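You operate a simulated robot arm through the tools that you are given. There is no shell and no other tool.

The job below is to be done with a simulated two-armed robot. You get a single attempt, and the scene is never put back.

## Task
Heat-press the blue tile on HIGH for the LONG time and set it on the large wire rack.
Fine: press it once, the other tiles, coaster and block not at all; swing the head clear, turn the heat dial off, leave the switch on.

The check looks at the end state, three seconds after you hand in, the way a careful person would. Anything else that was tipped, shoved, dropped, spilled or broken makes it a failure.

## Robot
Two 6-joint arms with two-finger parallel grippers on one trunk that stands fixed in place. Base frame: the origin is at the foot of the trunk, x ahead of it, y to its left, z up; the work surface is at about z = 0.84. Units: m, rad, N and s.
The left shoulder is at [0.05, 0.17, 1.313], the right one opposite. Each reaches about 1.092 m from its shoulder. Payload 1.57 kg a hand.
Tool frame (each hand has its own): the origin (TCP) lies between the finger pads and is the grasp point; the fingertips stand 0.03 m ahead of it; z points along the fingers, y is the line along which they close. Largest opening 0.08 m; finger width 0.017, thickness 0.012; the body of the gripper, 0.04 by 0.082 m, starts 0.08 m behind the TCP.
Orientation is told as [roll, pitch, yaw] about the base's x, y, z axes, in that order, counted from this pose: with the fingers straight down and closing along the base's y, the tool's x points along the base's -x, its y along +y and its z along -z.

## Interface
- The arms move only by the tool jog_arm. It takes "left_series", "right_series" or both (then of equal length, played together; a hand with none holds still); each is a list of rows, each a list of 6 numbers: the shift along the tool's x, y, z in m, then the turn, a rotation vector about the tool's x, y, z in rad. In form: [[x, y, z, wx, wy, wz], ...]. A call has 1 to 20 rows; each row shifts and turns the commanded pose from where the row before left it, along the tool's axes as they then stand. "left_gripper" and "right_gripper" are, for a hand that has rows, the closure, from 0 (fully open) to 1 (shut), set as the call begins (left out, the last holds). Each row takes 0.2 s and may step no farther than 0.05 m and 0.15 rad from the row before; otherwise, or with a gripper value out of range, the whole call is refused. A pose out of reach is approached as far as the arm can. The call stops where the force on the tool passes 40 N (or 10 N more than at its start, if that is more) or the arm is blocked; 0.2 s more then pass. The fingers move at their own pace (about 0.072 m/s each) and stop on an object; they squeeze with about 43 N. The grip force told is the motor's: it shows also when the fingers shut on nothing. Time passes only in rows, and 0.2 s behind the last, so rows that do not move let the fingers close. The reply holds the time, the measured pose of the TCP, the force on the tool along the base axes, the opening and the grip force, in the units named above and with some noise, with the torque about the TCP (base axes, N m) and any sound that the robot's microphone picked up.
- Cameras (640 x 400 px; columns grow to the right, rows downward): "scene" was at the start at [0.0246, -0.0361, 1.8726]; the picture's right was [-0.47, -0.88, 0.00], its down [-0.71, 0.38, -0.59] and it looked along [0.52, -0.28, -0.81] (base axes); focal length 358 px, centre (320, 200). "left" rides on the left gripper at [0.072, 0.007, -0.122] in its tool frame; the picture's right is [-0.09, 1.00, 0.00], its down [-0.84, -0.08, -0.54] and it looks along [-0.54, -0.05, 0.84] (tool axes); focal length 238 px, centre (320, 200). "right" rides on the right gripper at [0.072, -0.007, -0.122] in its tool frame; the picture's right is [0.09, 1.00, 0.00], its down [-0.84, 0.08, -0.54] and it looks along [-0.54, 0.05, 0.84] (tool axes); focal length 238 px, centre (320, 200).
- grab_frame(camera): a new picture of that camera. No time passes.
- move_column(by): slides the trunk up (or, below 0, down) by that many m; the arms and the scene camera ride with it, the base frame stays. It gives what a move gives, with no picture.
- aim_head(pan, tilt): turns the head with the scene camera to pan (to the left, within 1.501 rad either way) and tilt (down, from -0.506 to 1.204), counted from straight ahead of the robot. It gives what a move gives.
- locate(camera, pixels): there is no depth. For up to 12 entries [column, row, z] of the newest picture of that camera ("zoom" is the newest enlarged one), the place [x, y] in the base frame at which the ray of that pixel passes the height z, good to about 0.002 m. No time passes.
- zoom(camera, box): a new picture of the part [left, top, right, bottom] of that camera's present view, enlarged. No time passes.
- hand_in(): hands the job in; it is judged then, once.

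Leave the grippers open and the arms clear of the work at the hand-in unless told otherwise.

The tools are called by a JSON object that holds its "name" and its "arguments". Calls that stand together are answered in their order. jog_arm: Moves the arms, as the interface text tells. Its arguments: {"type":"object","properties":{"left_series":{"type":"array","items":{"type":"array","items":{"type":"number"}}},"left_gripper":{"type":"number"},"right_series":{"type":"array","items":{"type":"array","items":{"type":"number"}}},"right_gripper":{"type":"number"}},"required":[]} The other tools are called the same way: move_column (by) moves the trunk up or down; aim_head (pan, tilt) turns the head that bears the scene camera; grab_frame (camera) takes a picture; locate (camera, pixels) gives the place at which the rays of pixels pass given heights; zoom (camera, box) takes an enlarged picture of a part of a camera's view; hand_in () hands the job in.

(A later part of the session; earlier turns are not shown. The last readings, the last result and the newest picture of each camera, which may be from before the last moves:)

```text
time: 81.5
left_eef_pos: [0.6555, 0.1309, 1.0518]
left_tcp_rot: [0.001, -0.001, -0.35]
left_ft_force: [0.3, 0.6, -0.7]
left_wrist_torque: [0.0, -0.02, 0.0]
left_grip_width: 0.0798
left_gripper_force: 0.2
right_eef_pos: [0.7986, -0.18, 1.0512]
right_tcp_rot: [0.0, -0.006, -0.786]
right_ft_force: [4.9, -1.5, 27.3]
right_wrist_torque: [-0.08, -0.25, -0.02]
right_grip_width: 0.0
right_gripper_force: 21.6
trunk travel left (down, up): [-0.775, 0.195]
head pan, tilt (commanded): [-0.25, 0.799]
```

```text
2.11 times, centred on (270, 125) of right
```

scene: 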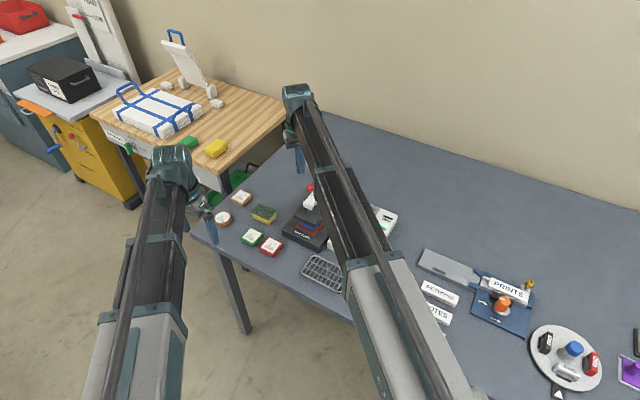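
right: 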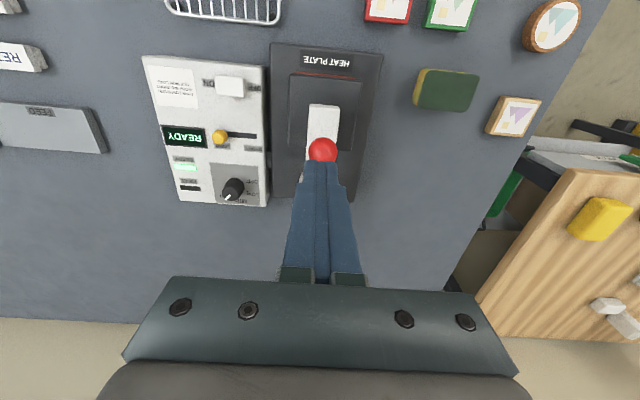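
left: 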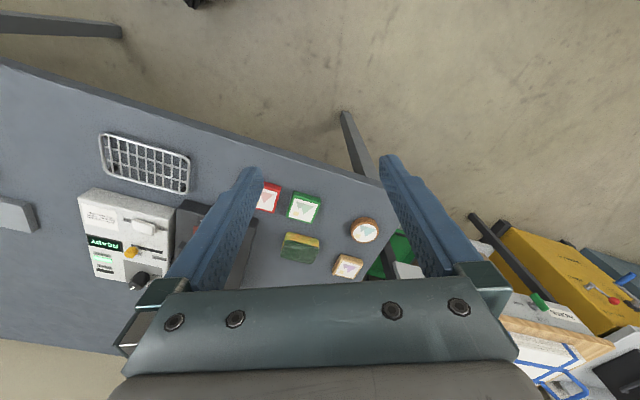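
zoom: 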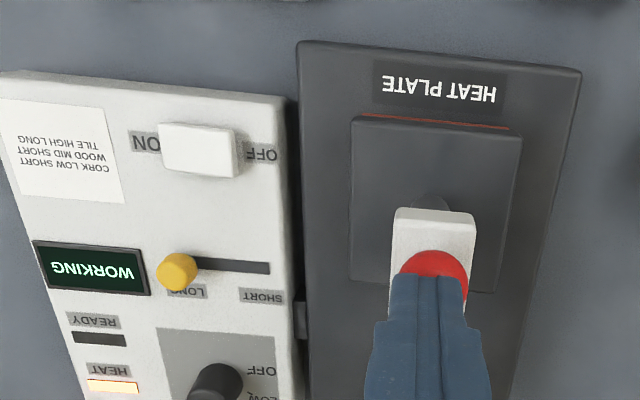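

{"name": "jog_arm", "arguments": {"right_series": [[0, 0, 0, 0, 0, 0], [0, 0, 0, 0, 0, 0], [0, 0, 0, 0, 0, 0], [0, 0, 0, 0, 0, 0], [0, 0, 0, 0, 0, 0]]}}

{"name": "zoom", "arguments": {"camera": "right", "box": [140, 30, 400, 220]}}

```text
time: 82.7
left_eef_pos: [0.6555, 0.1311, 1.0508]
left_tcp_rot: [0.001, -0.003, -0.352]
left_ft_force: [-0.1, -0.2, 0.8]
left_wrist_torque: [-0.02, 0.04, 0.05]
left_grip_width: 0.0803
left_gripper_force: 0.1
right_eef_pos: [0.7972, -0.1815, 1.0511]
right_tcp_rot: [-0.001, -0.003, -0.786]
right_ft_force: [4.3, -1.7, 26.5]
right_wrist_torque: [-0.07, -0.25, 0.0]
right_grip_width: 0.0001
right_gripper_force: 21.3
trunk travel left (down, up): [-0.775, 0.195]
head pan, tilt (commanded): [-0.25, 0.799]
```

```text
2.11 times, centred on (270, 125) of right
```

zoom: 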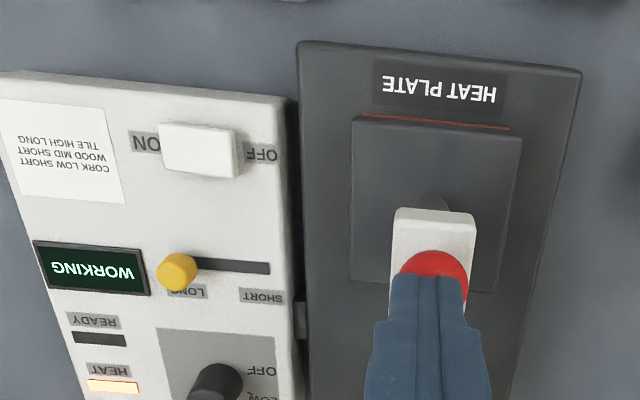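

Still WORKING. Hold on.

{"name": "jog_arm", "arguments": {"right_series": [[0, 0, 0, 0, 0, 0], [0, 0, 0, 0, 0, 0], [0, 0, 0, 0, 0, 0], [0, 0, 0, 0, 0, 0], [0, 0, 0, 0, 0, 0]]}}

{"name": "zoom", "arguments": {"camera": "right", "box": [140, 30, 400, 220]}}

```text
time: 83.9
left_eef_pos: [0.6549, 0.1313, 1.0513]
left_tcp_rot: [0.0, -0.001, -0.35]
left_ft_force: [0.2, -0.9, 1.2]
left_wrist_torque: [-0.01, -0.02, 0.03]
left_grip_width: 0.08
left_gripper_force: 0.1
right_eef_pos: [0.7993, -0.1808, 1.0519]
right_tcp_rot: [0.001, -0.004, -0.785]
right_ft_force: [2.4, -2.2, 26.6]
right_wrist_torque: [-0.08, -0.22, 0.05]
right_grip_width: 0.0001
right_gripper_force: 21.5
trunk travel left (down, up): [-0.775, 0.195]
head pan, tilt (commanded): [-0.25, 0.799]
```

```text
2.11 times, centred on (270, 125) of right
```

zoom: 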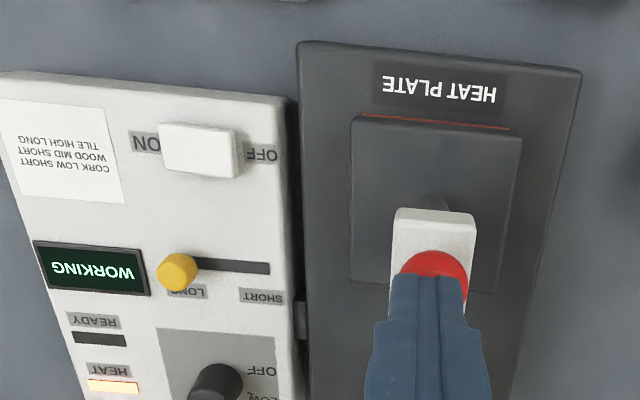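

{"name": "jog_arm", "arguments": {"right_series": [[0, 0, 0, 0, 0, 0], [0, 0, 0, 0, 0, 0], [0, 0, 0, 0, 0, 0], [0, 0, 0, 0, 0, 0]]}}

{"name": "zoom", "arguments": {"camera": "right", "box": [140, 30, 400, 220]}}

```text
time: 84.9
left_eef_pos: [0.6544, 0.1305, 1.0505]
left_tcp_rot: [0.0, -0.002, -0.35]
left_ft_force: [-0.5, -0.1, -0.1]
left_wrist_torque: [0.03, 0.02, 0.01]
left_grip_width: 0.0799
left_gripper_force: 0.0
right_eef_pos: [0.7982, -0.1807, 1.0507]
right_tcp_rot: [0.0, -0.005, -0.783]
right_ft_force: [3.5, -2.2, 25.3]
right_wrist_torque: [-0.09, -0.2, -0.04]
right_grip_width: 0.0
right_gripper_force: 21.4
trunk travel left (down, up): [-0.775, 0.195]
head pan, tilt (commanded): [-0.25, 0.799]
```

```text
2.11 times, centred on (270, 125) of right
```

zoom: 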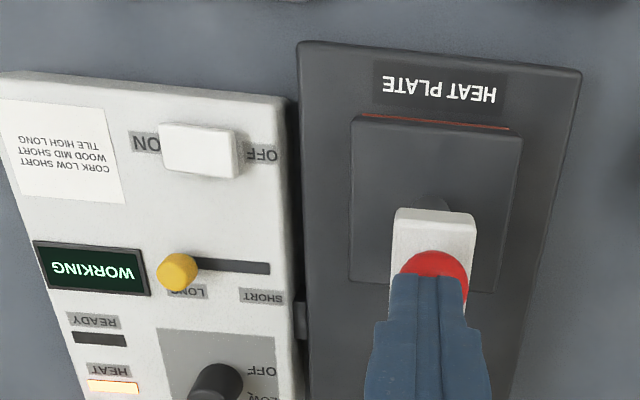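

{"name": "jog_arm", "arguments": {"right_series": [[0, 0, 0, 0, 0, 0], [0, 0, 0, 0, 0, 0], [0, 0, 0, 0, 0, 0], [0, 0, 0, 0, 0, 0]]}}

{"name": "zoom", "arguments": {"camera": "right", "box": [140, 30, 400, 220]}}

```text
time: 85.9
left_eef_pos: [0.6539, 0.1311, 1.0503]
left_tcp_rot: [-0.001, -0.002, -0.349]
left_ft_force: [1.0, 0.2, 0.1]
left_wrist_torque: [0.01, -0.02, 0.01]
left_grip_width: 0.0799
left_gripper_force: 0.1
right_eef_pos: [0.7993, -0.1804, 1.0513]
right_tcp_rot: [0.0, -0.005, -0.784]
right_ft_force: [2.5, -2.1, 25.2]
right_wrist_torque: [-0.06, -0.16, -0.03]
right_grip_width: 0.0
right_gripper_force: 21.3
trunk travel left (down, up): [-0.775, 0.195]
head pan, tilt (commanded): [-0.25, 0.799]
```

```text
2.11 times, centred on (270, 125) of right
```

zoom: 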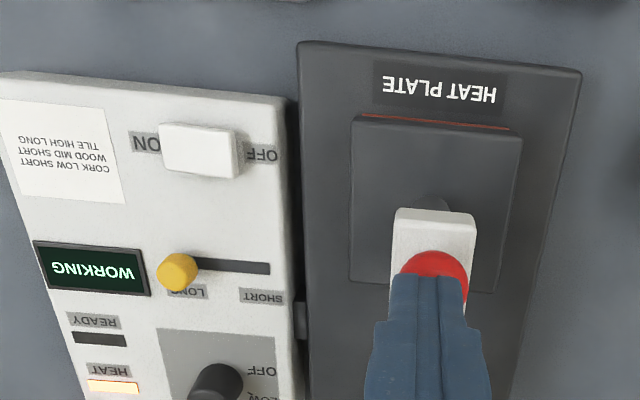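

{"name": "jog_arm", "arguments": {"right_series": [[0, 0, 0, 0, 0, 0], [0, 0, 0, 0, 0, 0], [0, 0, 0, 0, 0, 0], [0, 0, 0, 0, 0, 0]]}}

{"name": "zoom", "arguments": {"camera": "right", "box": [140, 30, 400, 220]}}

```text
time: 86.9
left_eef_pos: [0.6537, 0.1316, 1.0507]
left_tcp_rot: [0.0, -0.002, -0.352]
left_ft_force: [0.4, 0.5, 0.7]
left_wrist_torque: [0.04, -0.01, 0.03]
left_grip_width: 0.08
left_gripper_force: 0.1
right_eef_pos: [0.7982, -0.1804, 1.0517]
right_tcp_rot: [-0.001, -0.006, -0.785]
right_ft_force: [1.5, -1.9, 24.2]
right_wrist_torque: [-0.01, -0.16, -0.03]
right_grip_width: 0.0
right_gripper_force: 21.4
trunk travel left (down, up): [-0.775, 0.195]
head pan, tilt (commanded): [-0.25, 0.799]
```

```text
2.11 times, centred on (270, 125) of right
```

zoom: 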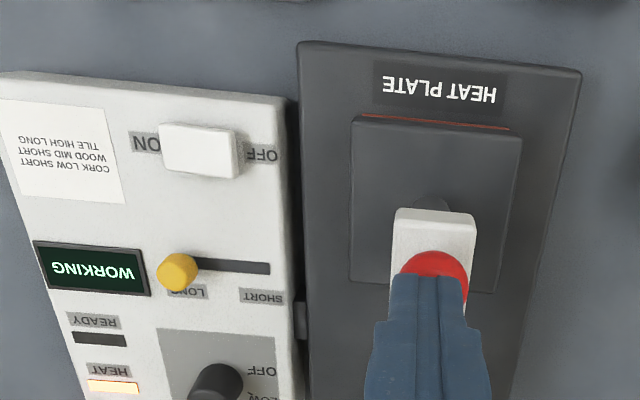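

Nearly 8 s in, still WORKING. Keep holding.

{"name": "jog_arm", "arguments": {"right_series": [[0, 0, 0, 0, 0, 0], [0, 0, 0, 0, 0, 0], [0, 0, 0, 0, 0, 0], [0, 0, 0, 0, 0, 0]]}}

{"name": "zoom", "arguments": {"camera": "right", "box": [140, 30, 400, 220]}}

```text
time: 87.9
left_eef_pos: [0.6541, 0.1309, 1.0508]
left_tcp_rot: [-0.001, -0.002, -0.351]
left_ft_force: [1.2, 0.1, -0.7]
left_wrist_torque: [-0.01, -0.04, 0.05]
left_grip_width: 0.08
left_gripper_force: 0.1
right_eef_pos: [0.7983, -0.1812, 1.0513]
right_tcp_rot: [0.0, -0.006, -0.784]
right_ft_force: [0.8, -1.4, 24.4]
right_wrist_torque: [-0.05, -0.16, -0.03]
right_grip_width: 0.0002
right_gripper_force: 21.4
trunk travel left (down, up): [-0.775, 0.195]
head pan, tilt (commanded): [-0.25, 0.799]
```

```text
2.11 times, centred on (270, 125) of right
```

zoom: 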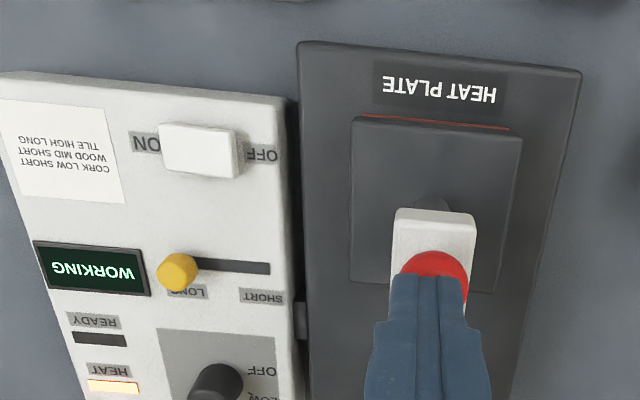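

{"name": "jog_arm", "arguments": {"right_series": [[0, 0, 0, 0, 0, 0], [0, 0, 0, 0, 0, 0], [0, 0, 0, 0, 0, 0], [0, 0, 0, 0, 0, 0]]}}

{"name": "zoom", "arguments": {"camera": "right", "box": [140, 30, 400, 220]}}

```text
time: 88.9
left_eef_pos: [0.6556, 0.1309, 1.0513]
left_tcp_rot: [0.001, -0.001, -0.35]
left_ft_force: [-1.1, 0.0, -0.2]
left_wrist_torque: [0.01, -0.03, -0.02]
left_grip_width: 0.0802
left_gripper_force: 0.0
right_eef_pos: [0.7988, -0.1809, 1.0508]
right_tcp_rot: [-0.001, -0.005, -0.786]
right_ft_force: [-0.2, -0.2, 23.9]
right_wrist_torque: [-0.06, -0.13, -0.03]
right_grip_width: 0.0
right_gripper_force: 20.7
trunk travel left (down, up): [-0.775, 0.195]
head pan, tilt (commanded): [-0.25, 0.799]
```

```text
2.11 times, centred on (270, 125) of right
```

zoom: 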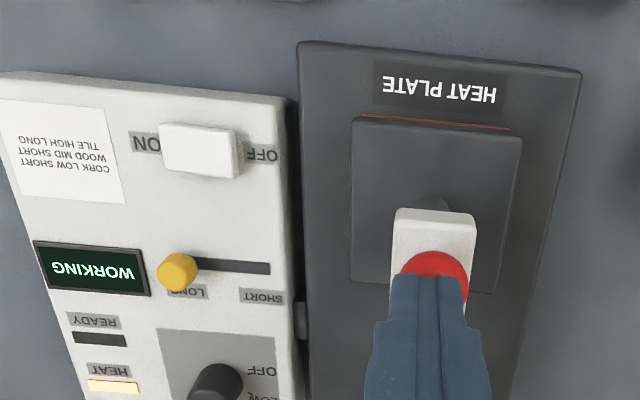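

{"name": "jog_arm", "arguments": {"right_series": [[0, 0, 0, 0, 0, 0], [0, 0, 0, 0, 0, 0], [0, 0, 0, 0, 0, 0], [0, 0, 0, 0, 0, 0]]}}

{"name": "zoom", "arguments": {"camera": "right", "box": [140, 30, 400, 220]}}

```text
time: 89.9
left_eef_pos: [0.6547, 0.1312, 1.0505]
left_tcp_rot: [0.0, 0.0, -0.35]
left_ft_force: [-0.5, -0.6, 0.3]
left_wrist_torque: [-0.02, 0.06, -0.01]
left_grip_width: 0.08
left_gripper_force: 0.0
right_eef_pos: [0.7987, -0.1813, 1.0508]
right_tcp_rot: [-0.003, -0.005, -0.784]
right_ft_force: [0.8, -0.8, 24.7]
right_wrist_torque: [-0.02, -0.14, -0.02]
right_grip_width: 0.0001
right_gripper_force: 21.4
trunk travel left (down, up): [-0.775, 0.195]
head pan, tilt (commanded): [-0.25, 0.799]
```

```text
2.11 times, centred on (270, 125) of right
```

zoom: 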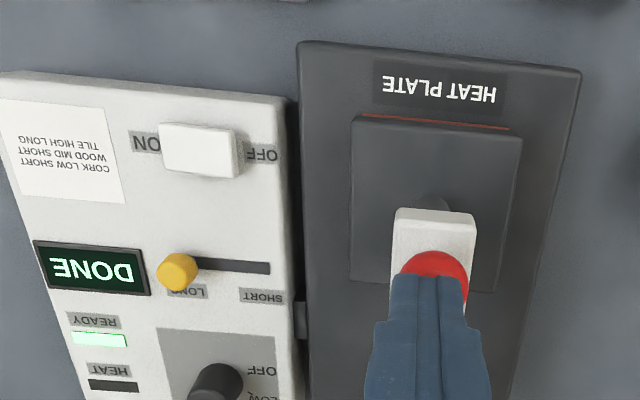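

Display shows DONE. Release the lever by raising the trunk.

{"name": "move_column", "arguments": {"by": 0.07}}

{"name": "grab_frame", "arguments": {"camera": "right"}}

```text
time: 91.0
left_eef_pos: [0.6559, 0.1307, 1.1183]
left_tcp_rot: [0.001, 0.001, -0.35]
left_ft_force: [-0.3, 0.1, 0.5]
left_wrist_torque: [-0.02, 0.02, 0.01]
left_grip_width: 0.0801
left_gripper_force: 0.0
right_eef_pos: [0.8012, -0.1811, 1.1187]
right_tcp_rot: [-0.001, -0.004, -0.786]
right_ft_force: [-0.6, 0.2, 1.4]
right_wrist_torque: [-0.06, 0.03, 0.05]
right_grip_width: 0.0
right_gripper_force: 21.4
trunk travel left (down, up): [-0.845, 0.125]
head pan, tilt (commanded): [-0.25, 0.799]
```

```text
taken
```

right: 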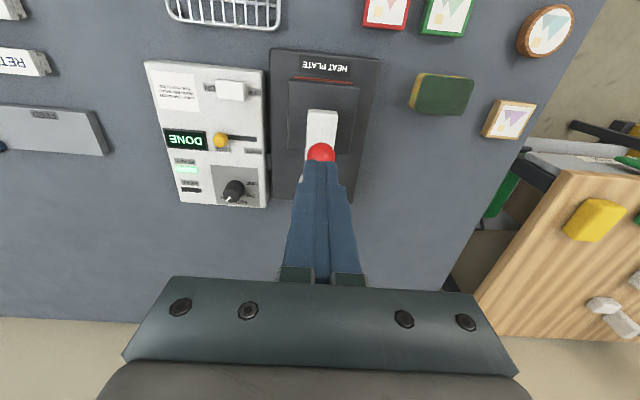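

The lever sprang back up, display DONE. Next, swing the head clear: put the closed fingers on the table-right side of the lever rod at (0.808,-0.247), lower to tips z≈1.003 (between arm top and rod), then push clockwise on an arc.

{"name": "jog_arm", "arguments": {"right_series": [[-0.0258, -0.0202, 0, 0, 0, 0], [-0.0258, -0.0201, 0, 0, 0, 0], [0, 0, 0, 0, 0, 0]]}}

{"name": "move_column", "arguments": {"by": -0.05}}

{"name": "zoom", "arguments": {"camera": "right", "box": [200, 30, 460, 230]}}

```text
time: 91.8
left_eef_pos: [0.6567, 0.1298, 1.1197]
left_tcp_rot: [0.0, -0.001, -0.35]
left_ft_force: [-0.5, -0.2, 0.0]
left_wrist_torque: [-0.01, 0.01, 0.0]
left_grip_width: 0.0801
left_gripper_force: 0.0
right_eef_pos: [0.8093, -0.2464, 1.1202]
right_tcp_rot: [-0.004, -0.003, -0.785]
right_ft_force: [0.7, -0.6, -0.9]
right_wrist_torque: [0.01, 0.03, -0.03]
right_grip_width: 0.0001
right_gripper_force: 21.2
trunk travel left (down, up): [-0.845, 0.125]
head pan, tilt (commanded): [-0.25, 0.799]
```

```text
time: 92.7
left_eef_pos: [0.6569, 0.1304, 1.0703]
left_tcp_rot: [0.0, -0.001, -0.352]
left_ft_force: [0.1, -0.6, -0.6]
left_wrist_torque: [-0.06, 0.01, -0.02]
left_grip_width: 0.0799
left_gripper_force: 0.2
right_eef_pos: [0.8074, -0.247, 1.0707]
right_tcp_rot: [-0.001, -0.002, -0.786]
right_ft_force: [0.2, -0.1, 0.2]
right_wrist_torque: [-0.01, 0.04, 0.02]
right_grip_width: 0.0
right_gripper_force: 21.6
trunk travel left (down, up): [-0.795, 0.175]
head pan, tilt (commanded): [-0.25, 0.799]
```

```text
2.00 times, centred on (330, 130) of right
```

zoom: 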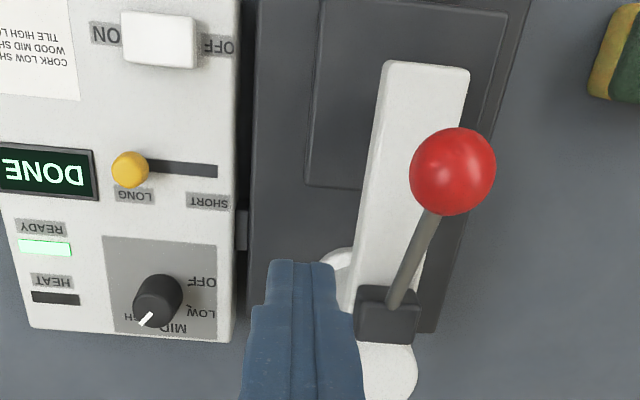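

Fingers are on the table-right side of the arm, between the block and the ball. Lower 0.037 and begin pushing.

{"name": "move_column", "arguments": {"by": -0.037}}

{"name": "jog_arm", "arguments": {"right_series": [[0.0032, 0.0085, 0, 0, 0, 0], [0.0032, 0.0084, 0, 0, 0, 0], [0.0013, 0.0075, 0, 0, 0, 0], [0.0013, 0.0075, 0, 0, 0, 0], [0, 0.0076, 0, 0, 0, 0], [0, 0.0076, 0, 0, 0, 0], [-0.0013, 0.0075, 0, 0, 0, 0], [-0.0013, 0.0075, 0, 0, 0, 0]]}}

{"name": "grab_frame", "arguments": {"camera": "right"}}

{"name": "zoom", "arguments": {"camera": "scene", "box": [240, 120, 420, 270]}}

```text
time: 93.5
left_eef_pos: [0.6568, 0.1303, 1.0325]
left_tcp_rot: [-0.001, 0.001, -0.35]
left_ft_force: [0.1, 1.1, -0.2]
left_wrist_torque: [0.03, -0.01, -0.02]
left_grip_width: 0.08
left_gripper_force: 0.1
right_eef_pos: [0.8071, -0.2467, 1.0328]
right_tcp_rot: [-0.001, -0.003, -0.787]
right_ft_force: [0.7, -0.1, 0.1]
right_wrist_torque: [0.01, 0.0, 0.02]
right_grip_width: 0.0
right_gripper_force: 21.3
trunk travel left (down, up): [-0.758, 0.212]
head pan, tilt (commanded): [-0.25, 0.799]
```

```text
time: 95.3
left_eef_pos: [0.656, 0.1302, 1.0328]
left_tcp_rot: [-0.001, -0.001, -0.35]
left_ft_force: [0.8, 0.5, 0.5]
left_wrist_torque: [0.02, -0.05, 0.02]
left_grip_width: 0.0802
left_gripper_force: 0.0
right_eef_pos: [0.8474, -0.1979, 1.0324]
right_tcp_rot: [0.0, -0.003, -0.785]
right_ft_force: [-0.3, 0.1, 0.7]
right_wrist_torque: [0.0, 0.01, 0.04]
right_grip_width: 0.0002
right_gripper_force: 21.1
trunk travel left (down, up): [-0.758, 0.212]
head pan, tilt (commanded): [-0.25, 0.799]
```

```text
taken
```

right: 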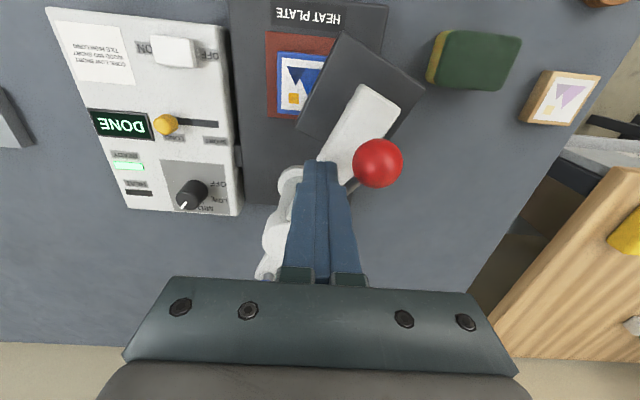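

```text
2.67 times, centred on (330, 195) of scene
```

zoom: 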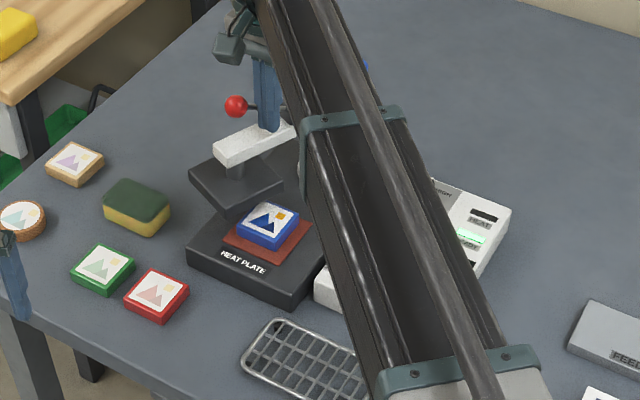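

The head is swinging away and the tile now shows a vivid print. Continue the arc to the parking stop.

{"name": "jog_arm", "arguments": {"right_series": [[-0.0025, 0.0071, 0, 0, 0, 0], [-0.0026, 0.0071, 0, 0, 0, 0], [-0.0038, 0.0065, 0, 0, 0, 0], [-0.0038, 0.0065, 0, 0, 0, 0], [-0.0049, 0.0058, 0, 0, 0, 0], [-0.0049, 0.0058, 0, 0, 0, 0], [-0.0058, 0.0049, 0, 0, 0, 0], [-0.0058, 0.0049, 0, 0, 0, 0]]}}

{"name": "grab_frame", "arguments": {"camera": "right"}}

{"name": "zoom", "arguments": {"camera": "scene", "box": [240, 120, 420, 270]}}

```text
time: 97.1
left_eef_pos: [0.6569, 0.1296, 1.0322]
left_tcp_rot: [0.0, 0.0, -0.35]
left_ft_force: [-0.1, -0.5, 0.7]
left_wrist_torque: [0.0, -0.02, -0.03]
left_grip_width: 0.08
left_gripper_force: 0.1
right_eef_pos: [0.9067, -0.1875, 1.0331]
right_tcp_rot: [0.0, -0.003, -0.785]
right_ft_force: [0.1, 0.4, 1.1]
right_wrist_torque: [0.02, -0.01, -0.01]
right_grip_width: 0.0
right_gripper_force: 21.3
trunk travel left (down, up): [-0.758, 0.212]
head pan, tilt (commanded): [-0.25, 0.799]
```

```text
taken
```

right: 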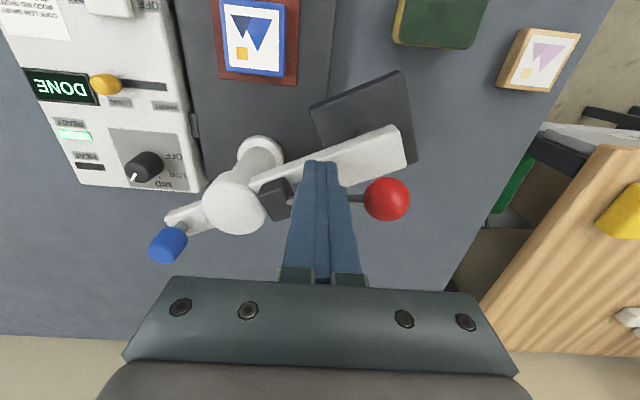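

```text
2.67 times, centred on (330, 195) of scene
```

zoom: 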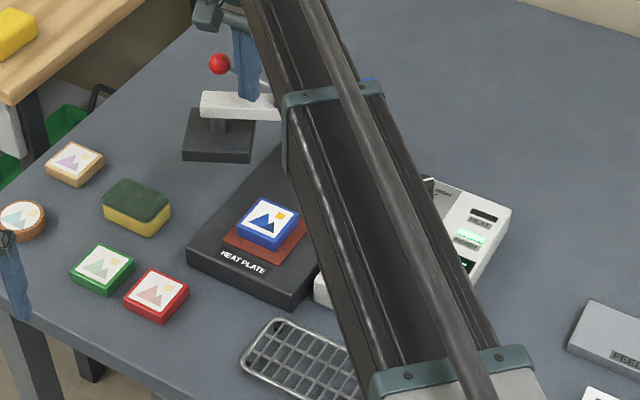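

Almost parked (~68°). Finish the last ~10° gently.

{"name": "jog_arm", "arguments": {"right_series": [[-0.0042, 0.0024, 0, 0, 0, 0], [-0.0042, 0.0024, 0, 0, 0, 0], [-0.0042, 0.0024, 0, 0, 0, 0], [0, 0, 0, 0, 0, 0]]}}

{"name": "grab_frame", "arguments": {"camera": "right"}}

```text
time: 98.1
left_eef_pos: [0.6561, 0.1315, 1.0324]
left_tcp_rot: [0.0, 0.0, -0.35]
left_ft_force: [-0.9, 0.6, -0.8]
left_wrist_torque: [0.01, -0.01, -0.02]
left_grip_width: 0.0801
left_gripper_force: 0.1
right_eef_pos: [0.9211, -0.1926, 1.0334]
right_tcp_rot: [-0.001, -0.003, -0.785]
right_ft_force: [-0.2, -0.8, 0.2]
right_wrist_torque: [0.0, 0.0, -0.01]
right_grip_width: 0.0
right_gripper_force: 21.4
trunk travel left (down, up): [-0.758, 0.212]
head pan, tilt (commanded): [-0.25, 0.799]
```

```text
taken
```

right: 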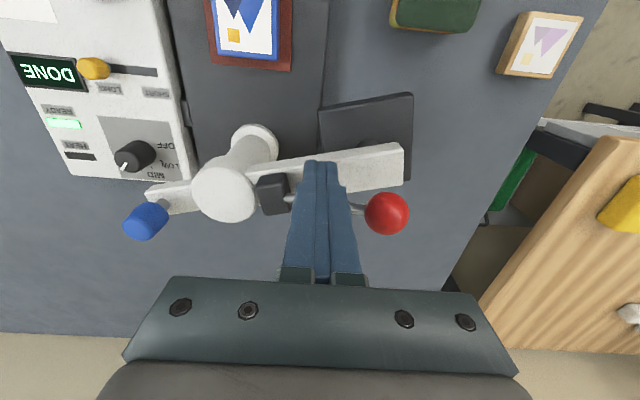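

{"name": "locate", "arguments": {"camera": "right", "pixels": [[387, 213, 1.045], [148, 222, 1.02], [224, 193, 0.996], [403, 165, 0.98]]}}

```text
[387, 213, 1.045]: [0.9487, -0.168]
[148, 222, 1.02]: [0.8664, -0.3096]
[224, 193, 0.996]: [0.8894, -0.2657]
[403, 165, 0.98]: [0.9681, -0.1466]
```

The head is back at its original parking angle (58.7°). Back off, raise 0.06, return above the tile, yaw to 0.782 and open to 70 mm.

{"name": "jog_arm", "arguments": {"right_series": [[0.0078, -0.002, 0, 0, 0, 0], [0, 0, 0, 0, 0, 0]]}}

{"name": "move_column", "arguments": {"by": 0.06}}

{"name": "jog_arm", "arguments": {"right_gripper": 0.12, "right_series": [[0.0255, -0.024, 0, 0, 0, 0], [0.0255, -0.024, 0, 0, 0, 0], [0.0255, -0.024, 0, 0, 0, 0], [0, 0, 0, 0, 0, -0.1425], [0, 0, 0, 0, 0, -0.1425], [0, 0, 0, 0, 0, -0.1425], [0, 0, 0, 0, 0, -0.1425], [0, 0, 0, 0, 0, -0.1425], [0, 0, 0, 0, 0, -0.1425], [0, 0, 0, 0, 0, -0.1425], [0, 0, 0, 0, 0, -0.1425], [0, 0, 0, 0, 0, -0.1425], [0, 0, 0, 0, 0, -0.1425], [0, 0, 0, 0, 0, -0.1425], [0, 0, 0, 0, 0, 0]]}}

{"name": "grab_frame", "arguments": {"camera": "right"}}

```text
time: 98.7
left_eef_pos: [0.6569, 0.1306, 1.0325]
left_tcp_rot: [0.0, 0.0, -0.352]
left_ft_force: [0.4, -0.3, 0.7]
left_wrist_torque: [0.0, -0.01, 0.0]
left_grip_width: 0.0799
left_gripper_force: 0.1
right_eef_pos: [0.9132, -0.187, 1.0335]
right_tcp_rot: [0.0, -0.003, -0.785]
right_ft_force: [0.3, 0.1, -1.2]
right_wrist_torque: [0.03, 0.03, -0.03]
right_grip_width: 0.0001
right_gripper_force: 21.0
trunk travel left (down, up): [-0.758, 0.212]
head pan, tilt (commanded): [-0.25, 0.799]
```

```text
time: 99.7
left_eef_pos: [0.6564, 0.1302, 1.0917]
left_tcp_rot: [-0.002, 0.001, -0.351]
left_ft_force: [0.0, 0.1, -0.1]
left_wrist_torque: [0.01, 0.02, 0.01]
left_grip_width: 0.08
left_gripper_force: 0.1
right_eef_pos: [0.9128, -0.1874, 1.093]
right_tcp_rot: [-0.002, -0.004, -0.785]
right_ft_force: [0.4, 0.9, 0.7]
right_wrist_torque: [-0.01, 0.01, 0.02]
right_grip_width: 0.0
right_gripper_force: 21.2
trunk travel left (down, up): [-0.818, 0.152]
head pan, tilt (commanded): [-0.25, 0.799]
```

```text
time: 102.9
left_eef_pos: [0.6564, 0.1296, 1.0928]
left_tcp_rot: [0.0, 0.0, -0.351]
left_ft_force: [0.2, -0.1, 0.3]
left_wrist_torque: [-0.01, 0.01, -0.02]
left_grip_width: 0.0799
left_gripper_force: 0.1
right_eef_pos: [0.809, -0.1836, 1.093]
right_tcp_rot: [-0.004, -0.001, 0.783]
right_ft_force: [0.1, 0.2, 0.1]
right_wrist_torque: [-0.04, -0.01, 0.01]
right_grip_width: 0.0703
right_gripper_force: 0.0
trunk travel left (down, up): [-0.818, 0.152]
head pan, tilt (commanded): [-0.25, 0.799]
```

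```text
taken
```

right: 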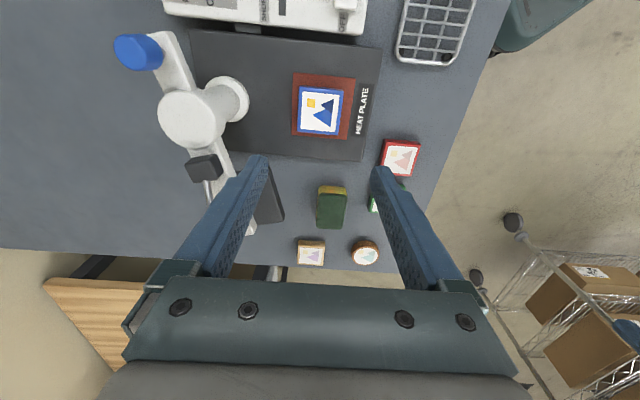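

The tile shows a finished print. Check its exact place before lowering.

{"name": "zoom", "arguments": {"camera": "right", "box": [260, 50, 390, 160]}}

{"name": "zoom", "arguments": {"camera": "scene", "box": [240, 120, 420, 270]}}

```text
3.64 times, centred on (325, 105) of right
```

zoom: 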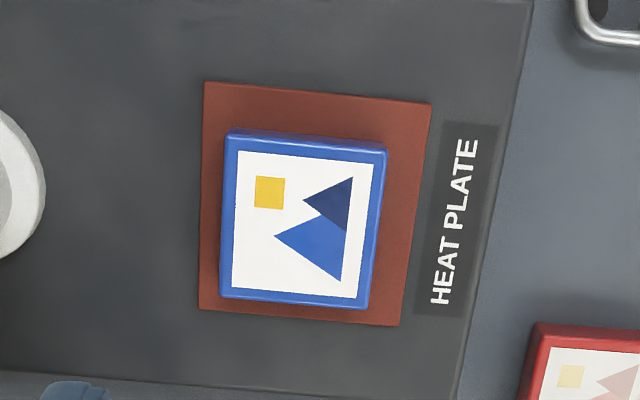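

```text
2.67 times, centred on (330, 195) of scene
```

zoom: 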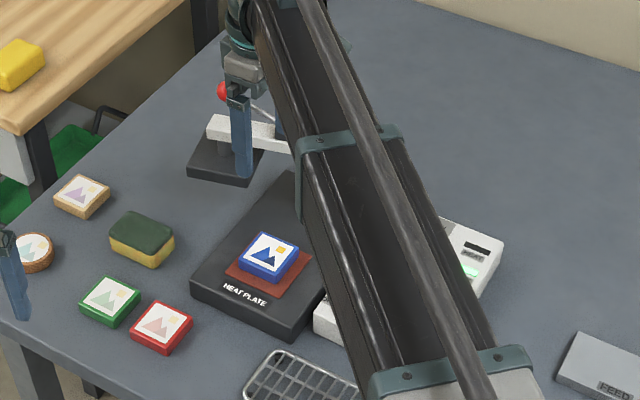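

{"name": "locate", "arguments": {"camera": "zoom", "pixels": [[226, 138, 0.892], [386, 151, 0.892], [368, 309, 0.892], [221, 297, 0.892]]}}

```text
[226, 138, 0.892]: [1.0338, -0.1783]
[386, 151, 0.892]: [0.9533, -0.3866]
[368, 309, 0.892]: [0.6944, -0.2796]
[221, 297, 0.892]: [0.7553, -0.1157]
```

That used the scene zoom; use the right camera's raw pixels instead.

{"name": "locate", "arguments": {"camera": "right", "pixels": [[299.1, 88, 0.892], [343.2, 91.5, 0.892], [338.2, 135, 0.892], [297.8, 131.7, 0.892]]}}

```text
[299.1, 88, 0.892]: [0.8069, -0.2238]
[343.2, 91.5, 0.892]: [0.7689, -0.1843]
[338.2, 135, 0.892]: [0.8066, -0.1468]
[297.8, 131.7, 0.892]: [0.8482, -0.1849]
```

Tile centre (0.808,-0.185), as left. Lower 0.15, check, then the rest.

{"name": "move_column", "arguments": {"by": -0.15}}

{"name": "zoom", "arguments": {"camera": "right", "box": [200, 70, 440, 260]}}

```text
time: 104.7
left_eef_pos: [0.6569, 0.1319, 0.9428]
left_tcp_rot: [0.0, 0.0, -0.351]
left_ft_force: [-0.1, 0.1, -0.2]
left_wrist_torque: [0.03, -0.01, 0.0]
left_grip_width: 0.08
left_gripper_force: 0.1
right_eef_pos: [0.8079, -0.1849, 0.9422]
right_tcp_rot: [-0.005, 0.0, 0.78]
right_ft_force: [1.2, 0.1, 0.0]
right_wrist_torque: [-0.03, 0.01, 0.01]
right_grip_width: 0.0702
right_gripper_force: 0.2
trunk travel left (down, up): [-0.668, 0.302]
head pan, tilt (commanded): [-0.25, 0.799]
```

```text
2.11 times, centred on (320, 165) of right
```

zoom: 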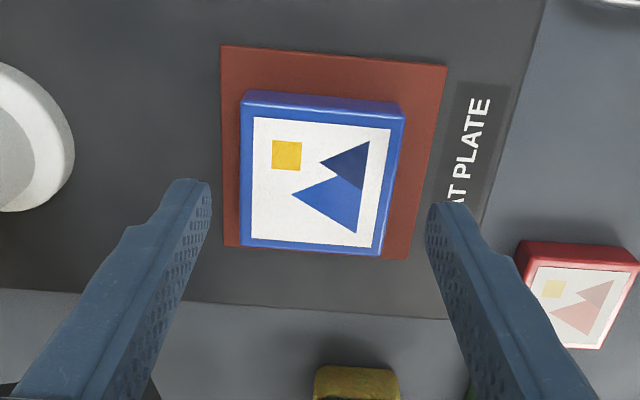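

Centred. Lower 0.031 to TCP≈0.911 and grasp.

{"name": "move_column", "arguments": {"by": -0.031}}

{"name": "jog_arm", "arguments": {"right_gripper": 1, "right_series": [[0, 0, 0, 0, 0, 0], [0, 0, 0, 0, 0, 0], [0, 0, 0, 0, 0, 0]]}}

{"name": "move_column", "arguments": {"by": 0.05}}

{"name": "grab_frame", "arguments": {"camera": "right"}}

```text
time: 105.4
left_eef_pos: [0.6566, 0.1306, 0.9112]
left_tcp_rot: [0.0, 0.0, -0.351]
left_ft_force: [-0.6, 0.4, 0.8]
left_wrist_torque: [-0.01, -0.02, 0.02]
left_grip_width: 0.0801
left_gripper_force: 0.0
right_eef_pos: [0.8078, -0.1832, 0.9132]
right_tcp_rot: [-0.003, 0.0, 0.78]
right_ft_force: [-0.6, 0.1, 0.1]
right_wrist_torque: [0.0, 0.0, 0.02]
right_grip_width: 0.0704
right_gripper_force: 0.0
trunk travel left (down, up): [-0.637, 0.333]
head pan, tilt (commanded): [-0.25, 0.799]
```

```text
time: 106.2
left_eef_pos: [0.656, 0.132, 0.9121]
left_tcp_rot: [0.0, 0.0, -0.351]
left_ft_force: [-0.3, -0.1, -0.1]
left_wrist_torque: [0.02, 0.01, 0.0]
left_grip_width: 0.0801
left_gripper_force: 0.0
right_eef_pos: [0.8089, -0.1837, 0.9112]
right_tcp_rot: [-0.001, 0.002, 0.78]
right_ft_force: [0.6, 0.3, -0.3]
right_wrist_torque: [-0.04, -0.07, -0.02]
right_grip_width: 0.0554
right_gripper_force: 43.4
trunk travel left (down, up): [-0.637, 0.333]
head pan, tilt (commanded): [-0.25, 0.799]
```

```text
time: 107.1
left_eef_pos: [0.6564, 0.1304, 0.9611]
left_tcp_rot: [0.001, -0.001, -0.351]
left_ft_force: [0.0, 0.7, 0.2]
left_wrist_torque: [0.0, 0.03, 0.02]
left_grip_width: 0.0801
left_gripper_force: 0.0
right_eef_pos: [0.8086, -0.1843, 0.9605]
right_tcp_rot: [-0.002, 0.001, 0.78]
right_ft_force: [0.5, -0.4, -1.8]
right_wrist_torque: [0.01, -0.01, -0.03]
right_grip_width: 0.0556
right_gripper_force: 43.6
trunk travel left (down, up): [-0.687, 0.283]
head pan, tilt (commanded): [-0.25, 0.799]
```

```text
taken
```

right: 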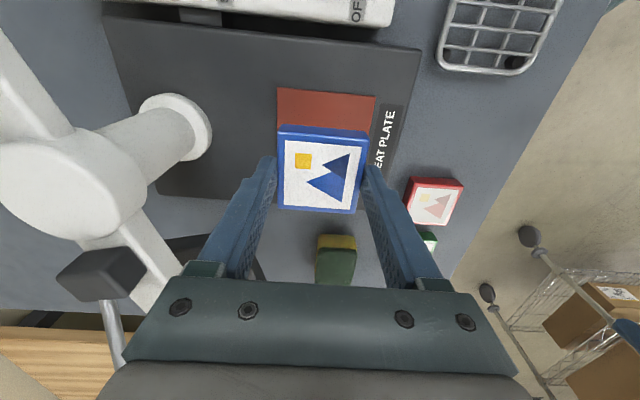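

Tile held. Move toward the rack, first to ≈(0.672,-0.127) to view the rack under the camera.

{"name": "jog_arm", "arguments": {"right_series": [[0.0142, 0.0341, 0, 0, 0, 0], [0.0142, 0.0341, 0, 0, 0, 0], [0.0143, 0.0342, 0, 0, 0, 0], [0.0143, 0.0342, 0, 0, 0, 0], [0, 0, 0, 0, 0, 0]]}}

{"name": "grab_frame", "arguments": {"camera": "right"}}

{"name": "grab_frame", "arguments": {"camera": "left"}}

```text
time: 108.3
left_eef_pos: [0.6569, 0.1304, 0.9615]
left_tcp_rot: [0.0, 0.0, -0.351]
left_ft_force: [-0.3, -0.4, 0.1]
left_wrist_torque: [-0.01, 0.02, 0.01]
left_grip_width: 0.0802
left_gripper_force: 0.2
right_eef_pos: [0.6736, -0.1261, 0.9618]
right_tcp_rot: [-0.004, 0.002, 0.779]
right_ft_force: [-0.4, -0.3, -1.3]
right_wrist_torque: [-0.01, 0.01, -0.03]
right_grip_width: 0.0552
right_gripper_force: 42.8
trunk travel left (down, up): [-0.687, 0.283]
head pan, tilt (commanded): [-0.25, 0.799]
```

```text
taken
```

right: 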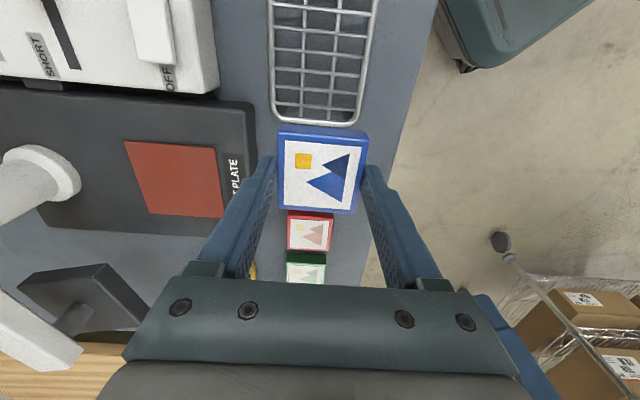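

```text
taken
```

left: 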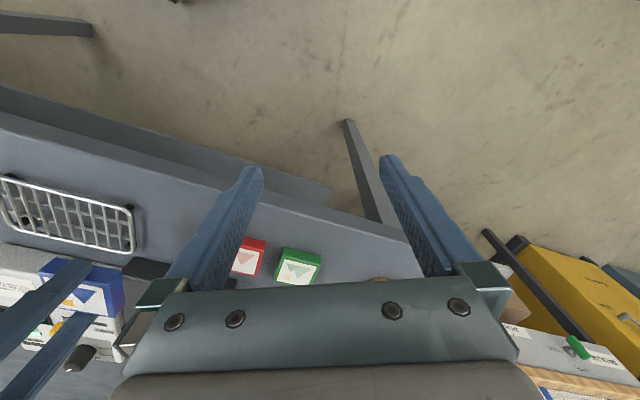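

Triangulate the rack's height using its table-left end corners in both hand cameras.

{"name": "zoom", "arguments": {"camera": "left", "box": [0, 150, 180, 280]}}

{"name": "zoom", "arguments": {"camera": "right", "box": [240, 0, 400, 140]}}

```text
3.08 times, centred on (90, 215) of left
```

zoom: 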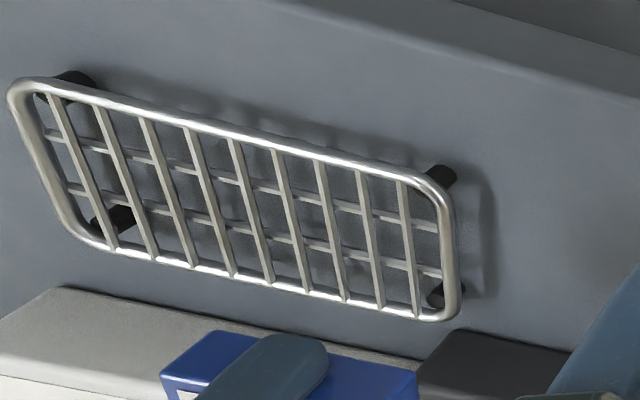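

```text
2.86 times, centred on (320, 70) of right
```

zoom: 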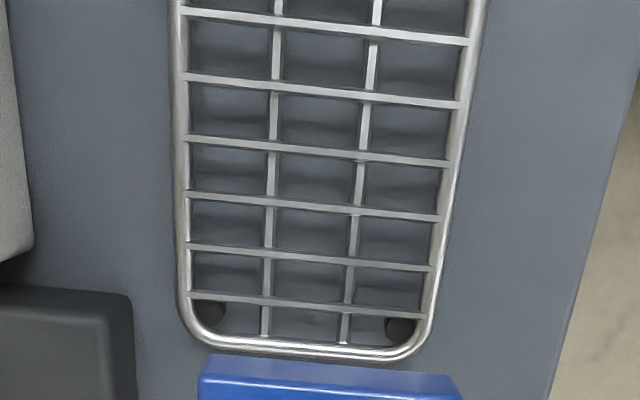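

{"name": "locate", "arguments": {"camera": "zoom", "pixels": [[420, 357, 0.855], [420, 357, 0.865], [420, 357, 0.875], [184, 343, 0.855], [184, 343, 0.865], [184, 343, 0.875], [175, 10, 0.865], [480, 10, 0.865]]}}

{"name": "locate", "arguments": {"camera": "left", "pixels": [[129.9, 208.5, 0.855], [129.9, 208.5, 0.865], [129.9, 208.5, 0.875], [133.2, 255.6, 0.855], [133.2, 255.6, 0.865], [133.2, 255.6, 0.875]]}}

```text
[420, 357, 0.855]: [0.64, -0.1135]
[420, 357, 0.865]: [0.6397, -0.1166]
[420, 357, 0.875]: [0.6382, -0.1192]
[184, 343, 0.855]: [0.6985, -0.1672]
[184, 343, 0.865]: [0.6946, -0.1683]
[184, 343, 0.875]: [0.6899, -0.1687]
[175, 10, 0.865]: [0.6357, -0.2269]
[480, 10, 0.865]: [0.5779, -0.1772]
```

```text
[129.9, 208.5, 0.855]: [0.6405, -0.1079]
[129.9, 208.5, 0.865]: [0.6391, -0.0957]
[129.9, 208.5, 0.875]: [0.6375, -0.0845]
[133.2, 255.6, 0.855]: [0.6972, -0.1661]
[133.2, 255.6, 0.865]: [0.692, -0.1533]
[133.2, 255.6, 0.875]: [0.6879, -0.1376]
```

Rack rim is at z≈0.853, rack centre ≈ (0.623,-0.184), width 80 mm. Move the tile over the rack centre.

{"name": "jog_arm", "arguments": {"right_series": [[0.0256, -0.0019, 0, 0, 0, 0], [0.0256, -0.0019, 0, 0, 0, 0], [0.0255, -0.0018, 0, 0, 0, 0], [0, 0, 0, 0, 0, 0]]}}

{"name": "grab_frame", "arguments": {"camera": "right"}}

{"name": "grab_frame", "arguments": {"camera": "left"}}

```text
time: 109.3
left_eef_pos: [0.6564, 0.1304, 0.9607]
left_tcp_rot: [-0.001, 0.001, -0.35]
left_ft_force: [0.5, 0.4, 1.1]
left_wrist_torque: [-0.02, -0.03, 0.01]
left_grip_width: 0.0802
left_gripper_force: 0.0
right_eef_pos: [0.6207, -0.1844, 0.9617]
right_tcp_rot: [-0.003, -0.001, 0.78]
right_ft_force: [0.2, 0.9, -0.8]
right_wrist_torque: [-0.01, -0.04, 0.0]
right_grip_width: 0.0553
right_gripper_force: 42.9
trunk travel left (down, up): [-0.687, 0.283]
head pan, tilt (commanded): [-0.25, 0.799]
```

```text
taken
```

right: 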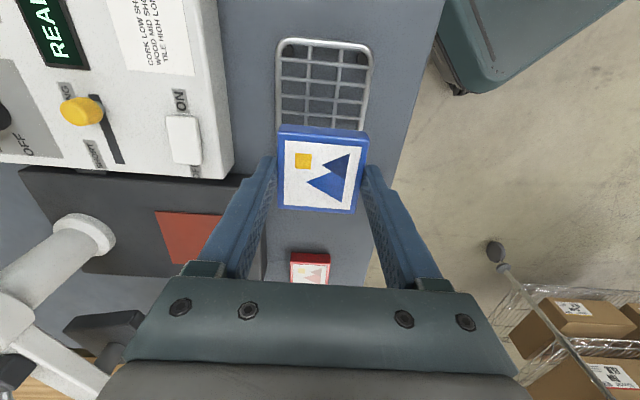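

```text
taken
```

left: 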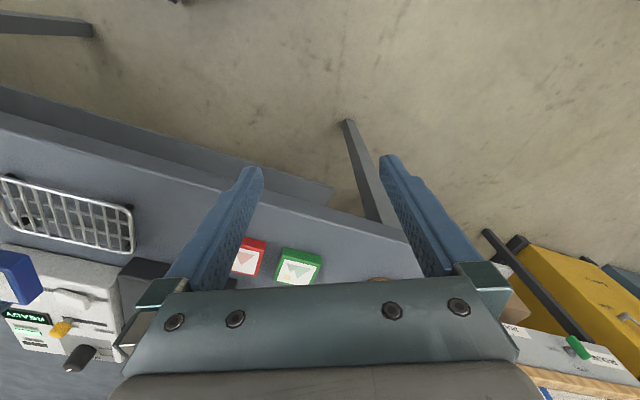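

Locate the rack's table-right end corners in this view (about (279,40) and (371,45)).

{"name": "zoom", "arguments": {"camera": "right", "box": [250, 20, 400, 140]}}

{"name": "locate", "arguments": {"camera": "right", "pixels": [[279, 40, 0.853], [371, 45, 0.853], [276, 120, 0.853], [364, 126, 0.853]]}}

```text
3.33 times, centred on (325, 80) of right
```

zoom: 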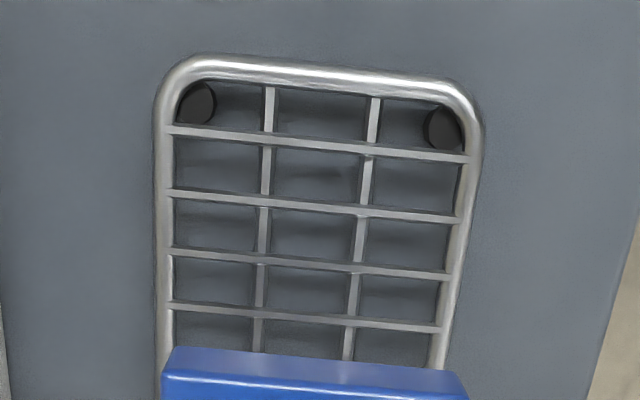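

```text
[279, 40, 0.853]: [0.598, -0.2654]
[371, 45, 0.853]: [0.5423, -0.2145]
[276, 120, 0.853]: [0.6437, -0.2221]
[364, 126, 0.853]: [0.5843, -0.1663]
```

Rack centre ≈ (0.620,-0.190). Shift by (0.004,-0.0035) and lower 0.055.

{"name": "jog_arm", "arguments": {"right_series": [[0.0044, -0.0035, 0, 0, 0, 0], [0, 0, 0, 0, 0, 0]]}}

{"name": "move_column", "arguments": {"by": -0.055}}

{"name": "grab_frame", "arguments": {"camera": "right"}}

{"name": "grab_frame", "arguments": {"camera": "scene"}}

```text
time: 109.9
left_eef_pos: [0.6556, 0.1304, 0.9609]
left_tcp_rot: [0.001, 0.0, -0.351]
left_ft_force: [-0.6, 0.5, 0.3]
left_wrist_torque: [0.01, 0.02, 0.02]
left_grip_width: 0.0801
left_gripper_force: 0.2
right_eef_pos: [0.6213, -0.1911, 0.9608]
right_tcp_rot: [-0.003, 0.0, 0.782]
right_ft_force: [-0.1, 0.7, -0.8]
right_wrist_torque: [-0.01, 0.02, 0.02]
right_grip_width: 0.0553
right_gripper_force: 42.8
trunk travel left (down, up): [-0.687, 0.283]
head pan, tilt (commanded): [-0.25, 0.799]
```

```text
time: 110.9
left_eef_pos: [0.6549, 0.1299, 0.9076]
left_tcp_rot: [0.001, 0.001, -0.351]
left_ft_force: [1.5, -0.3, 0.9]
left_wrist_torque: [0.02, 0.01, 0.0]
left_grip_width: 0.0799
left_gripper_force: 0.1
right_eef_pos: [0.6211, -0.1909, 0.9075]
right_tcp_rot: [-0.004, 0.0, 0.78]
right_ft_force: [0.6, 0.4, -1.2]
right_wrist_torque: [0.0, -0.02, 0.0]
right_grip_width: 0.0553
right_gripper_force: 43.3
trunk travel left (down, up): [-0.632, 0.338]
head pan, tilt (commanded): [-0.25, 0.799]
```

```text
taken
```

right: 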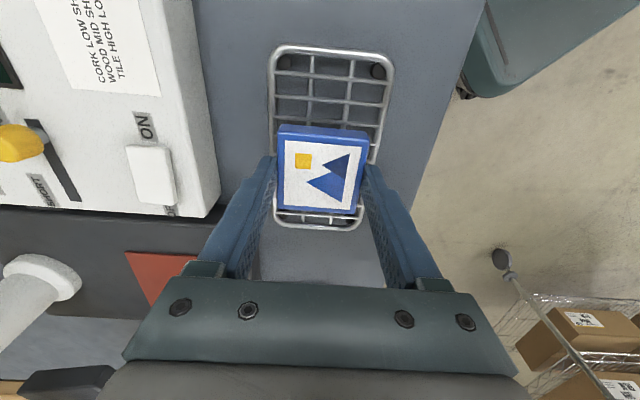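

```text
taken
```

scene: 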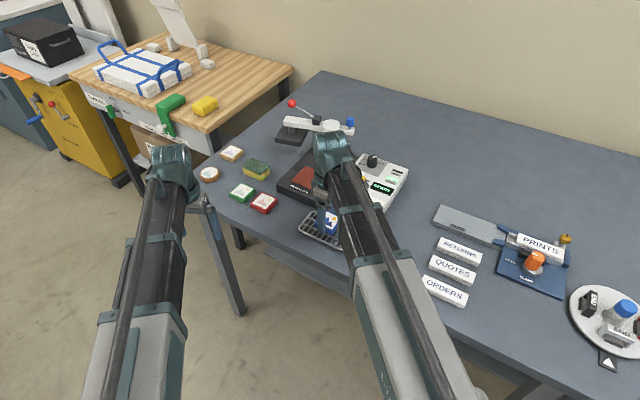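

Tile is centred over the rack. Lower 0.011, then small steps until contact.

{"name": "move_column", "arguments": {"by": -0.011}}

{"name": "move_column", "arguments": {"by": -0.003}}

```text
time: 111.5
left_eef_pos: [0.6557, 0.1315, 0.8958]
left_tcp_rot: [0.0, 0.001, -0.352]
left_ft_force: [0.6, -0.9, 0.1]
left_wrist_torque: [0.01, 0.01, -0.01]
left_grip_width: 0.0803
left_gripper_force: 0.0
right_eef_pos: [0.6211, -0.1912, 0.8945]
right_tcp_rot: [-0.003, 0.0, 0.781]
right_ft_force: [-0.1, 0.1, -1.9]
right_wrist_torque: [0.01, 0.04, 0.03]
right_grip_width: 0.0553
right_gripper_force: 42.2
trunk travel left (down, up): [-0.621, 0.349]
head pan, tilt (commanded): [-0.25, 0.799]
```

```text
time: 112.0
left_eef_pos: [0.6568, 0.1305, 0.8922]
left_tcp_rot: [0.001, 0.0, -0.351]
left_ft_force: [-0.8, 0.5, 0.3]
left_wrist_torque: [-0.02, 0.01, 0.02]
left_grip_width: 0.08
left_gripper_force: 0.1
right_eef_pos: [0.6208, -0.1908, 0.8923]
right_tcp_rot: [-0.004, 0.001, 0.781]
right_ft_force: [-0.4, 0.2, -0.7]
right_wrist_torque: [-0.01, 0.01, -0.02]
right_grip_width: 0.0552
right_gripper_force: 42.5
trunk travel left (down, up): [-0.618, 0.352]
head pan, tilt (commanded): [-0.25, 0.799]
```

No contact yet (z≈0.892). Two more 2 mm steps.

{"name": "move_column", "arguments": {"by": -0.002}}

{"name": "move_column", "arguments": {"by": -0.0015}}

{"name": "zoom", "arguments": {"camera": "right", "box": [200, 70, 440, 260]}}

```text
time: 112.5
left_eef_pos: [0.6561, 0.1296, 0.8903]
left_tcp_rot: [0.0, -0.002, -0.351]
left_ft_force: [0.6, -1.0, -0.2]
left_wrist_torque: [-0.03, -0.02, 0.0]
left_grip_width: 0.0802
left_gripper_force: 0.1
right_eef_pos: [0.6211, -0.1918, 0.891]
right_tcp_rot: [-0.002, 0.001, 0.779]
right_ft_force: [-0.6, -0.1, -1.6]
right_wrist_torque: [0.01, 0.04, 0.0]
right_grip_width: 0.0553
right_gripper_force: 42.8
trunk travel left (down, up): [-0.616, 0.354]
head pan, tilt (commanded): [-0.25, 0.799]
```

```text
time: 113.0
left_eef_pos: [0.6569, 0.1313, 0.8895]
left_tcp_rot: [0.0, -0.001, -0.352]
left_ft_force: [-0.2, 0.5, -1.1]
left_wrist_torque: [-0.01, -0.01, -0.04]
left_grip_width: 0.0804
left_gripper_force: 0.0
right_eef_pos: [0.6212, -0.1905, 0.8903]
right_tcp_rot: [-0.003, 0.001, 0.779]
right_ft_force: [3.5, -1.0, 9.7]
right_wrist_torque: [0.14, 0.18, -0.04]
right_grip_width: 0.0551
right_gripper_force: 43.2
trunk travel left (down, up): [-0.615, 0.355]
head pan, tilt (commanded): [-0.25, 0.799]
```

```text
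2.11 times, centred on (320, 165) of right
```

zoom: 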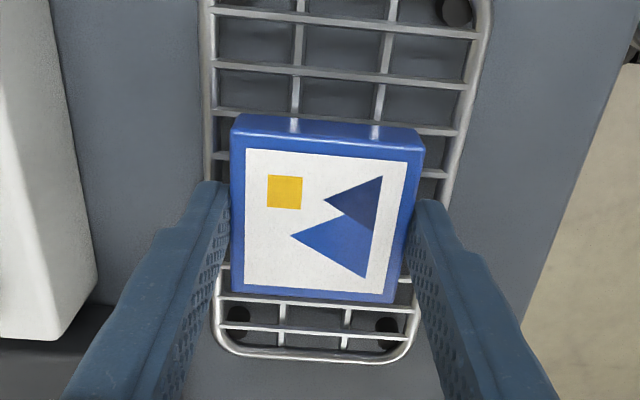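

Contact at 9.7 N: the tile rests on the rack. Open to 70 mm gently, and rise.

{"name": "jog_arm", "arguments": {"right_gripper": 0.15, "right_series": [[0, 0, 0, 0, 0, 0], [0, 0, 0, 0, 0, 0], [0, 0, 0, 0, 0, 0]]}}

{"name": "zoom", "arguments": {"camera": "right", "box": [200, 70, 440, 260]}}

```text
time: 113.8
left_eef_pos: [0.6572, 0.1297, 0.8879]
left_tcp_rot: [0.0, 0.0, -0.351]
left_ft_force: [-1.1, -0.4, 0.0]
left_wrist_torque: [0.01, -0.04, 0.01]
left_grip_width: 0.0802
left_gripper_force: 0.0
right_eef_pos: [0.6207, -0.1909, 0.89]
right_tcp_rot: [-0.003, -0.001, 0.781]
right_ft_force: [0.2, -0.6, 0.2]
right_wrist_torque: [0.03, 0.04, 0.0]
right_grip_width: 0.068
right_gripper_force: 0.1
trunk travel left (down, up): [-0.615, 0.355]
head pan, tilt (commanded): [-0.25, 0.799]
```

```text
2.11 times, centred on (320, 165) of right
```

zoom: 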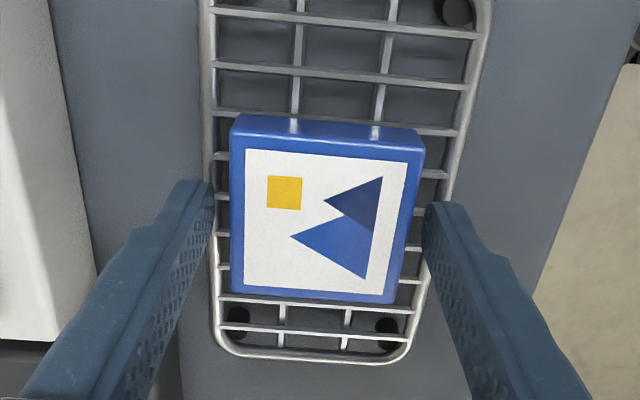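

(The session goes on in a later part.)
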